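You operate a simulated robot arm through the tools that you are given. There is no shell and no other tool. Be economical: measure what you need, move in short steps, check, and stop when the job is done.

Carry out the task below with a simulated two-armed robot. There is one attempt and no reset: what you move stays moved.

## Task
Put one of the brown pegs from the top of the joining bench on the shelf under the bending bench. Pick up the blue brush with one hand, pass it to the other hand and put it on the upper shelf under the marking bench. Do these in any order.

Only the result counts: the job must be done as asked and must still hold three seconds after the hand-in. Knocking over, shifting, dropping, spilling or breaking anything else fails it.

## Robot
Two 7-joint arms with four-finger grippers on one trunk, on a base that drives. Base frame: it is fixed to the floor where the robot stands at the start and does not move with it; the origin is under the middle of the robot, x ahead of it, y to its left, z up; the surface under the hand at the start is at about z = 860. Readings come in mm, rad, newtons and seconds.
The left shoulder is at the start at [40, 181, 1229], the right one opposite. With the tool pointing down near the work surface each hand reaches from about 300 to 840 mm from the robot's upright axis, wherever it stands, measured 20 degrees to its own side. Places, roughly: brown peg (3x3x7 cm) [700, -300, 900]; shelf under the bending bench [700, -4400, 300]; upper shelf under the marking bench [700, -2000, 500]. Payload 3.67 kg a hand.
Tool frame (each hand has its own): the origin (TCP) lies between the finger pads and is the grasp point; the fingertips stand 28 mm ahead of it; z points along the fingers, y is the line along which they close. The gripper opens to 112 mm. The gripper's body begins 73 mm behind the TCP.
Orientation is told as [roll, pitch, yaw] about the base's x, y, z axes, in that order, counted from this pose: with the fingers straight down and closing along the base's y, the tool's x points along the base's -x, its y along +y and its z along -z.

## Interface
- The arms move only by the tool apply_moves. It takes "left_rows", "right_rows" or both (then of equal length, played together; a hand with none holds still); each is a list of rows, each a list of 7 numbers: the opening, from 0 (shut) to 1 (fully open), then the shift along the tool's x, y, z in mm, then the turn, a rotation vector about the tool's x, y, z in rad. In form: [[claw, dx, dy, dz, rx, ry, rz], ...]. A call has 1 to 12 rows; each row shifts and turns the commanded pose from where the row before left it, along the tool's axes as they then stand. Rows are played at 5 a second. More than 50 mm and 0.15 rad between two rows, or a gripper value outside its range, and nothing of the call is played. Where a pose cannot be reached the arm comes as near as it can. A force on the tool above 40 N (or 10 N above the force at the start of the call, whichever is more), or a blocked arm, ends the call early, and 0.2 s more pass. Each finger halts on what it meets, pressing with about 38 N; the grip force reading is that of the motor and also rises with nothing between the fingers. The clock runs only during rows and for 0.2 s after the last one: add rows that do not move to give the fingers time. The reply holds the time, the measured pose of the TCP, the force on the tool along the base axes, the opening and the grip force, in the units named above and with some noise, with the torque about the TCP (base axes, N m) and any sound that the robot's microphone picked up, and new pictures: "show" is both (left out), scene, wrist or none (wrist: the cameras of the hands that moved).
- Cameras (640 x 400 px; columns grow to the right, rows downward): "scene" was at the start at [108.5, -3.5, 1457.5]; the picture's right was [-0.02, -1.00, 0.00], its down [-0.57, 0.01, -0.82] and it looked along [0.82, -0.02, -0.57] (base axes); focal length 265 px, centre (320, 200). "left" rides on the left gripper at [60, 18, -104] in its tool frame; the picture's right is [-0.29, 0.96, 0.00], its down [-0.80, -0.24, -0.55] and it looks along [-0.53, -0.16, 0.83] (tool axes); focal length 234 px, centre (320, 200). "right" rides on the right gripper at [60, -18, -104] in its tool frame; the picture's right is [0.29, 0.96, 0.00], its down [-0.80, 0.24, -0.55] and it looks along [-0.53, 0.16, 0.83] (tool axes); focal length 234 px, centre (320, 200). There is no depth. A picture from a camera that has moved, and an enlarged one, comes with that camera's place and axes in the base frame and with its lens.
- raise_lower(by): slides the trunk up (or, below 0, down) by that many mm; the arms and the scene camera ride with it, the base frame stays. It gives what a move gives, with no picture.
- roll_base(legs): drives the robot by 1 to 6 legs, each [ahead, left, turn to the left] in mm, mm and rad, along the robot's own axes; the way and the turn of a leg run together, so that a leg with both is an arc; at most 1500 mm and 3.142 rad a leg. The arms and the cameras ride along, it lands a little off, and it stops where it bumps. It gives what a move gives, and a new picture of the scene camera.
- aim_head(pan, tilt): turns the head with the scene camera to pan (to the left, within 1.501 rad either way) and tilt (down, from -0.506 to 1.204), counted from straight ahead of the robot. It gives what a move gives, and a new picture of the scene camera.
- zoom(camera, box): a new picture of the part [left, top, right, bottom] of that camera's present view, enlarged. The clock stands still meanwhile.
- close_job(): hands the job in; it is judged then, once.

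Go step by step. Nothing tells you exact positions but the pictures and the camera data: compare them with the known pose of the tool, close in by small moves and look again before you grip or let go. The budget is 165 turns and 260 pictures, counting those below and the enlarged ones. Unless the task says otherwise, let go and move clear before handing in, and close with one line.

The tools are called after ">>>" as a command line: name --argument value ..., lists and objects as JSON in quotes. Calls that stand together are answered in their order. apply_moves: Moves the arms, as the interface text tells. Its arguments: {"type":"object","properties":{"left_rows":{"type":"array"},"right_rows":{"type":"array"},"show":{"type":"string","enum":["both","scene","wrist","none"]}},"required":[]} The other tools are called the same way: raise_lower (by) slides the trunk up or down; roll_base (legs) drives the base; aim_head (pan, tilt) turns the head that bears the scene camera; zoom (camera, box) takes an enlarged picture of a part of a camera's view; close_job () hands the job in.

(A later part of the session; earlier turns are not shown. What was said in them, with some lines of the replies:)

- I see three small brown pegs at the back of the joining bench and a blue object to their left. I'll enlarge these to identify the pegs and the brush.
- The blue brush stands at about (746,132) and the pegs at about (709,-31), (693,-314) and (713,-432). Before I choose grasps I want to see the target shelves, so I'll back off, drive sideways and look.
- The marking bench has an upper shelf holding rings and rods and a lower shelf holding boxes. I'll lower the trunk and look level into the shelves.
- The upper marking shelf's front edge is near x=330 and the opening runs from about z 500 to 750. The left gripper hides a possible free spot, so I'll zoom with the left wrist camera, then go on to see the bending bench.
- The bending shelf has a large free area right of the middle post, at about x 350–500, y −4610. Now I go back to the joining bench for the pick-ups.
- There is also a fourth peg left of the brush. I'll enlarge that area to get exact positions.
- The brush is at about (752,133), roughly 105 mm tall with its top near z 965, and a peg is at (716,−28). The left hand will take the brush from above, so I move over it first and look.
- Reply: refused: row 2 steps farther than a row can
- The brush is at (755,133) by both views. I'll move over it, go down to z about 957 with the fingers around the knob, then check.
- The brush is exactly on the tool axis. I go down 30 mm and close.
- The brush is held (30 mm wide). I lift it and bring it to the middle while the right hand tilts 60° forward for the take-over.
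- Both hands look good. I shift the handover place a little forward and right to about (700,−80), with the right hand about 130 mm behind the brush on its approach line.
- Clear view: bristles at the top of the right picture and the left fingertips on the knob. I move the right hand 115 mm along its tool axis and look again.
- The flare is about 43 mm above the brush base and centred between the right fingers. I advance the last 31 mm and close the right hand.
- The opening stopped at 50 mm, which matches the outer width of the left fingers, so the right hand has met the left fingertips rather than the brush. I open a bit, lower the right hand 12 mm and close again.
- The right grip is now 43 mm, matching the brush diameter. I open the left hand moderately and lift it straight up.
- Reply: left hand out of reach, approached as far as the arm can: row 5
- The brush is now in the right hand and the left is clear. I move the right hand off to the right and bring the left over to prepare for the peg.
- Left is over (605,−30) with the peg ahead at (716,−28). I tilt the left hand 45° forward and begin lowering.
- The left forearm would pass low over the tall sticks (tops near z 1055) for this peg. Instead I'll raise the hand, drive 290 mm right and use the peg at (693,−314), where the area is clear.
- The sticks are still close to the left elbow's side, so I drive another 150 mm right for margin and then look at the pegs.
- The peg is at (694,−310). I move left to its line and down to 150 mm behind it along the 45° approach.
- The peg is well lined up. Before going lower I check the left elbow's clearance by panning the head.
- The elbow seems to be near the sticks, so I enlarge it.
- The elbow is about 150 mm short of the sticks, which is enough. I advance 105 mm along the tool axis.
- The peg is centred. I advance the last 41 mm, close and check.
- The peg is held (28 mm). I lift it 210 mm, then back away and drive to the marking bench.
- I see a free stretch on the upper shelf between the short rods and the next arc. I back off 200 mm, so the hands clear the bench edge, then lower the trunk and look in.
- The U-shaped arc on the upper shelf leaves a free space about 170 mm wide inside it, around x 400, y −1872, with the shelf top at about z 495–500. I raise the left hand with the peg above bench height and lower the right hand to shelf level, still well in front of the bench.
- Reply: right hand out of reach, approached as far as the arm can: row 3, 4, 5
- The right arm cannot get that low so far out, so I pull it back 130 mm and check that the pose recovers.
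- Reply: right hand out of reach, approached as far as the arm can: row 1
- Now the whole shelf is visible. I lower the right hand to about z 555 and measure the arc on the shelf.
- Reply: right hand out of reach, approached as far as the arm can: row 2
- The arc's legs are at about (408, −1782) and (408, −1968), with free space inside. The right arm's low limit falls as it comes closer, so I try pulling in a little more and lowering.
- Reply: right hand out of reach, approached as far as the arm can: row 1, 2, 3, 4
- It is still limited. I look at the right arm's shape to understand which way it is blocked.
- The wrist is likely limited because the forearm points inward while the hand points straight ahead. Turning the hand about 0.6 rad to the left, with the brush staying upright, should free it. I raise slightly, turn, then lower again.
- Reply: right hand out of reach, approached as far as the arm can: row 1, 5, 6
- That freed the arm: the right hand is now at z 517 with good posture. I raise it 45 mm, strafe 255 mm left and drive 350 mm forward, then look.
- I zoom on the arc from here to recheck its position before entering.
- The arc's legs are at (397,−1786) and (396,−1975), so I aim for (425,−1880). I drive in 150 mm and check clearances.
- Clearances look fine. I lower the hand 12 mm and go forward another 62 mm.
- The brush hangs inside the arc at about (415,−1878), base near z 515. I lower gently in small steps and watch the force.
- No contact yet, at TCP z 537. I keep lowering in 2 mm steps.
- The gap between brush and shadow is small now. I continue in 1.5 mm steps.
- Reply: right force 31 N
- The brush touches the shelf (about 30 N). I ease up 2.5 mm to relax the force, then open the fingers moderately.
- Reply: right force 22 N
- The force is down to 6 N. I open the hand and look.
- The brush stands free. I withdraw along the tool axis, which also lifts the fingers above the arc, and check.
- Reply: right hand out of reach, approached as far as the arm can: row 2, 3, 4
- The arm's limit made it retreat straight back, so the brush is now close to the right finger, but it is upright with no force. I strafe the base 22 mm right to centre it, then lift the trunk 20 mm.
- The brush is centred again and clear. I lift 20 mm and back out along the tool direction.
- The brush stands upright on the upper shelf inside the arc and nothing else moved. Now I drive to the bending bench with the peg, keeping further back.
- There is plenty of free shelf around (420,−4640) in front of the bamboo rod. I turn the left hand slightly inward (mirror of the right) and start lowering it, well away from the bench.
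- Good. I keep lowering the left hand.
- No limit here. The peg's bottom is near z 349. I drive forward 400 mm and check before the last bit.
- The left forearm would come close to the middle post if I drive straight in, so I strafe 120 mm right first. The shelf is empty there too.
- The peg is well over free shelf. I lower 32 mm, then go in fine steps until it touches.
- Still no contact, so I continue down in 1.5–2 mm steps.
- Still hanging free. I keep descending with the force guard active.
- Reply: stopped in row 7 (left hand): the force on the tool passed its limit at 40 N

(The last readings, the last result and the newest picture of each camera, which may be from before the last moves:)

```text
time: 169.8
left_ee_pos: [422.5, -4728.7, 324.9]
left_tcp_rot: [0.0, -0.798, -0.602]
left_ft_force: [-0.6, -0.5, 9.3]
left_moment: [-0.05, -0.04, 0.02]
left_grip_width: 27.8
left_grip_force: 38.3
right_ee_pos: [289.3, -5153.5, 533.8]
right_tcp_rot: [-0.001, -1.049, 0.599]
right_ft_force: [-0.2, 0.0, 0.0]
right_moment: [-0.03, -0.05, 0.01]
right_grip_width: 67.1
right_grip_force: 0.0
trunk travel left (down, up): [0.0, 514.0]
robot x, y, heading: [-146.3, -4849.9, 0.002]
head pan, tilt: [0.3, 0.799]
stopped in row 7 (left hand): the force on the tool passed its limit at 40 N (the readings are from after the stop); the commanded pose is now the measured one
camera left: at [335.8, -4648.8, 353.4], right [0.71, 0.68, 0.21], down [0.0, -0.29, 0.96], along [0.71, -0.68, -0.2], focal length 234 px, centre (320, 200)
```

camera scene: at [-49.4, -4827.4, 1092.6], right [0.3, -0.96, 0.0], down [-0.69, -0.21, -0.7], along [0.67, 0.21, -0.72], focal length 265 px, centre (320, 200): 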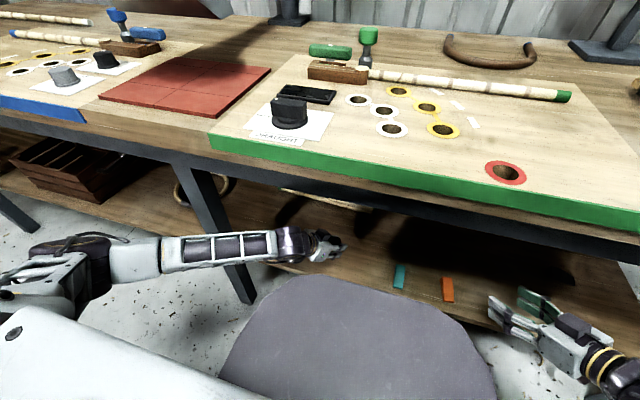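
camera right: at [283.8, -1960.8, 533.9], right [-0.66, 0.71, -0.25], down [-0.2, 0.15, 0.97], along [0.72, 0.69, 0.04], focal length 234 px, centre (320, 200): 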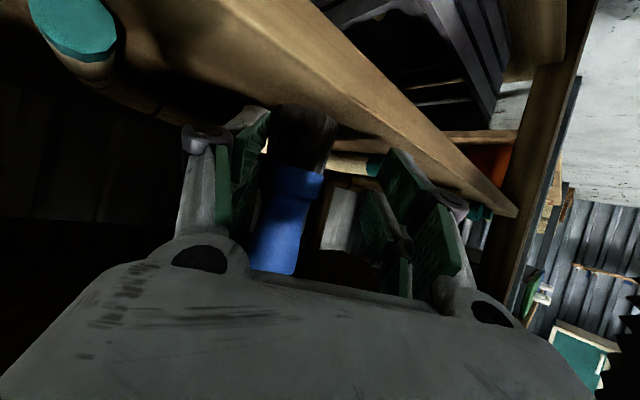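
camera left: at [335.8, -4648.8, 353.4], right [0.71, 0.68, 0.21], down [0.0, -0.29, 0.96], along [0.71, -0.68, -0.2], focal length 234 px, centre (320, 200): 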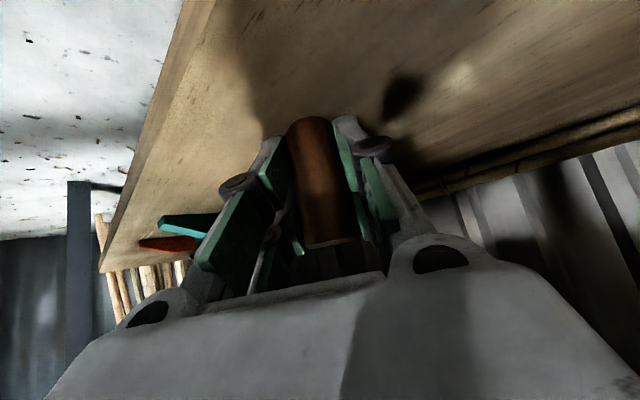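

Contact, about 40 N with the peg slightly shifted in the grip. I zoom in to see whether it is the peg on the shelf.

>>> zoom --camera "left" --box '[220, 70, 460, 220]'

>>> zoom --camera "scene" --box '[220, 180, 460, 330]'

```text
2.67 times, centred on (340, 145) of left
camera zoom: at [335.8, -4648.8, 353.4], right [0.71, 0.68, 0.21], down [0.0, -0.29, 0.96], along [0.71, -0.68, -0.2], focal length 624 px, centre (267, 347)
```

zoom: 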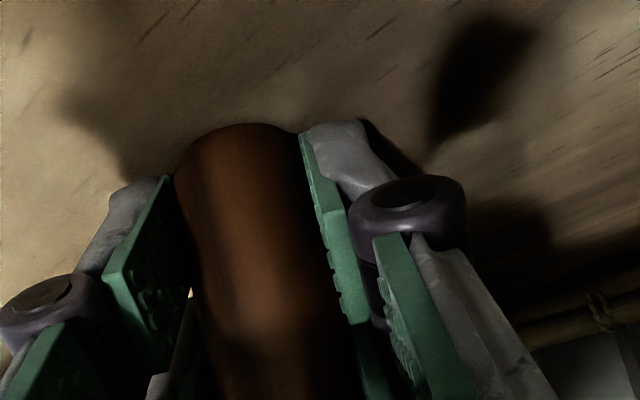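

```text
2.67 times, centred on (340, 255) of scene
camera zoom: at [-50.7, -4827.5, 1092.5], right [0.3, -0.96, 0.0], down [-0.68, -0.21, -0.7], along [0.67, 0.21, -0.72], focal length 706 px, centre (267, 53)
```

zoom: 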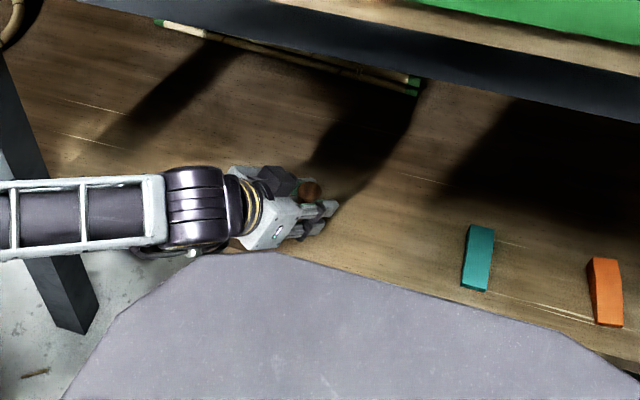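

The peg's foot sits on the shelf and the remaining force is 9 N. I ease up 1 mm and open gently.

>>> apply_moves --left_rows '[[0, -0.7, 0, -0.7, 0, 0, 0], [0, 0, 0, 0, 0, 0, 0], [0.3, 0, 0, 0, 0, 0, 0], [0.4, 0, 0, 0, 0, 0, 0], [0.5, 0, 0, 0, 0, 0, 0], [0.6, 0, 0, 0, 0, 0, 0], [0.6, 0, 0, 0, 0, 0, 0]]' --show "wrist"

>>> zoom --camera "left" --box '[220, 70, 460, 220]'

```text
time: 171.4
left_ee_pos: [421.5, -4729.4, 321.8]
left_tcp_rot: [-0.001, -0.792, -0.601]
left_ft_force: [-0.9, 0.4, 0.0]
left_moment: [0.02, -0.01, -0.01]
left_grip_width: 67.3
left_grip_force: 0.1
right_ee_pos: [290.4, -5154.1, 533.3]
right_tcp_rot: [-0.002, -1.049, 0.599]
right_ft_force: [0.5, -0.9, 0.4]
right_moment: [-0.03, 0.01, 0.04]
right_grip_width: 67.1
right_grip_force: 0.1
trunk travel left (down, up): [0.0, 514.0]
robot x, y, heading: [-149.6, -4848.5, 0.001]
head pan, tilt: [0.3, 0.799]
camera left: at [334.6, -4648.0, 353.1], right [0.71, 0.68, 0.21], down [0.0, -0.29, 0.96], along [0.71, -0.68, -0.21], focal length 234 px, centre (320, 200)
```

left: 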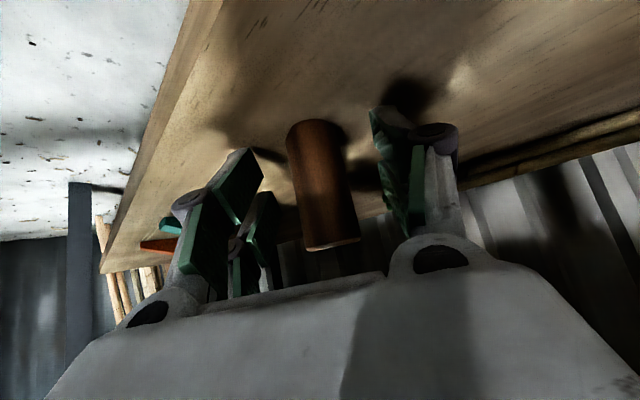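

```text
2.67 times, centred on (340, 145) of left
camera zoom: at [334.6, -4648.0, 353.1], right [0.71, 0.68, 0.21], down [0.0, -0.29, 0.96], along [0.71, -0.68, -0.21], focal length 624 px, centre (267, 347)
```

zoom: 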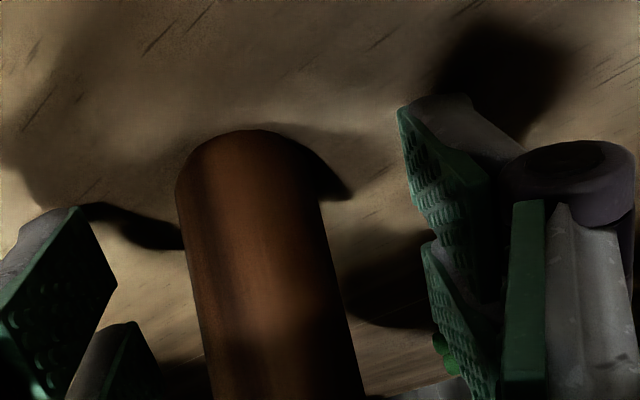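

The peg stands upright on the shelf, free of the fingers. I withdraw along the tool axis.

>>> apply_moves --left_rows '[[0.6, 0, 0, -20, 0, 0, 0], [0.6, 0, 0, -25, 0, 0, 0], [0.6, 0, 0, -25, 0, 0, 0], [0.6, 0, 0, -25, 0, 0, 0], [0.6, 0, 0, 0, 0, 0, 0]]'

```text
time: 172.6
left_ee_pos: [365.1, -4690.5, 389.6]
left_tcp_rot: [0.0, -0.793, -0.602]
left_ft_force: [0.8, -0.2, 1.4]
left_moment: [-0.01, 0.04, 0.02]
left_grip_width: 67.5
left_grip_force: 0.0
right_ee_pos: [289.8, -5154.3, 533.3]
right_tcp_rot: [-0.002, -1.049, 0.6]
right_ft_force: [0.0, 1.2, -0.5]
right_moment: [-0.01, -0.02, -0.01]
right_grip_width: 67.3
right_grip_force: 0.1
trunk travel left (down, up): [0.0, 514.0]
robot x, y, heading: [-149.3, -4852.5, -0.004]
head pan, tilt: [0.3, 0.799]
camera scene: at [-50.3, -4827.6, 1092.7], right [0.3, -0.96, 0.0], down [-0.69, -0.21, -0.7], along [0.67, 0.21, -0.72], focal length 265 px, centre (320, 200)
camera left: at [278.8, -4609.4, 420.0], right [0.71, 0.68, 0.2], down [0.0, -0.29, 0.96], along [0.71, -0.68, -0.21], focal length 234 px, centre (320, 200)
```

scene: 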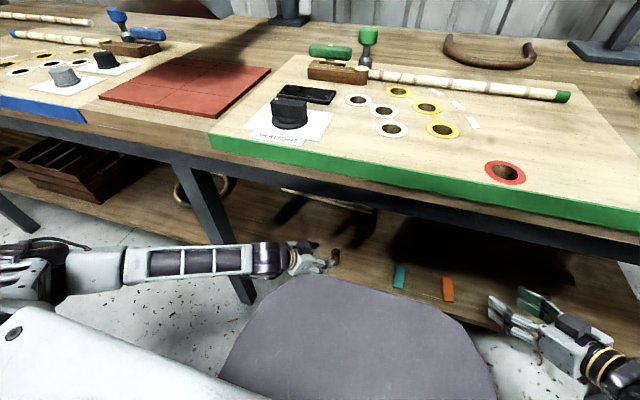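
left: 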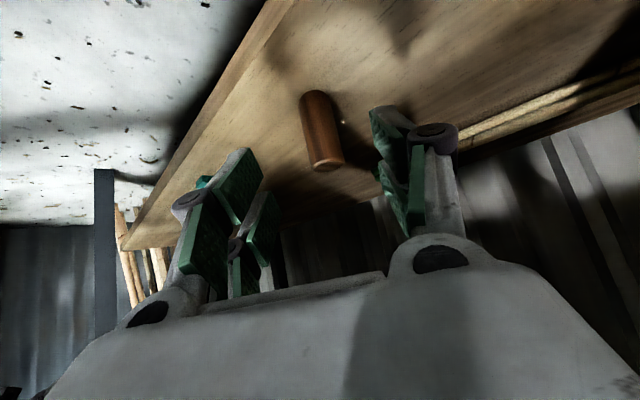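

The peg stands alone. I drive straight back to clear the bench and take a last look.

>>> roll_base --legs '[[-350, 0, 0]]'

>>> zoom --camera "scene" --box '[160, 90, 480, 290]'

```text
time: 174.9
left_ee_pos: [17.6, -4689.5, 389.6]
left_tcp_rot: [0.0, -0.793, -0.601]
left_ft_force: [-0.3, 0.0, 0.7]
left_moment: [0.0, 0.01, 0.0]
left_grip_width: 67.2
left_grip_force: 0.0
right_ee_pos: [-58.6, -5153.3, 533.0]
right_tcp_rot: [-0.003, -1.048, 0.602]
right_ft_force: [-0.2, 0.1, -0.1]
right_moment: [0.02, 0.02, 0.04]
right_grip_width: 67.0
right_grip_force: 0.0
trunk travel left (down, up): [0.0, 514.0]
robot x, y, heading: [-494.6, -4850.6, -0.002]
head pan, tilt: [0.3, 0.799]
camera scene: at [-398.7, -4827.5, 1092.8], right [0.3, -0.96, 0.0], down [-0.68, -0.21, -0.7], along [0.67, 0.21, -0.72], focal length 265 px, centre (320, 200)
```

scene: 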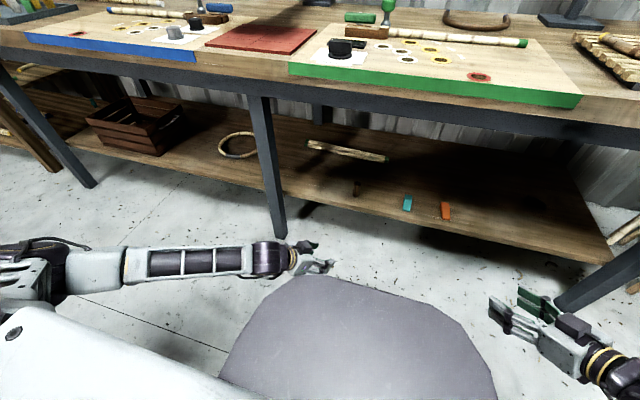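

```text
2.00 times, centred on (320, 190) of scene
camera zoom: at [-398.7, -4827.5, 1092.8], right [0.3, -0.96, 0.0], down [-0.68, -0.21, -0.7], along [0.67, 0.21, -0.72], focal length 529 px, centre (320, 220)
```

zoom: 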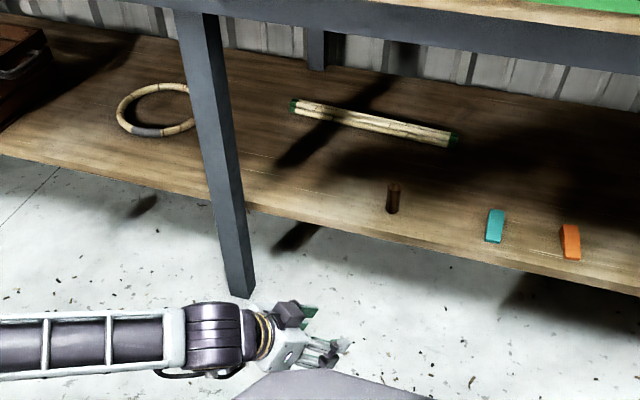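

The peg stands upright on the bending bench shelf and the brush was upright on the marking bench's upper shelf when last seen. Both hands are empty and clear, so I hand in.

>>> close_job

```text
The job is handed in.
```

The job is handed in: one brown peg from the joining bench stands on the shelf under the bending bench. The blue brush was passed from the left hand to the right and stands on the upper shelf under the marking bench.
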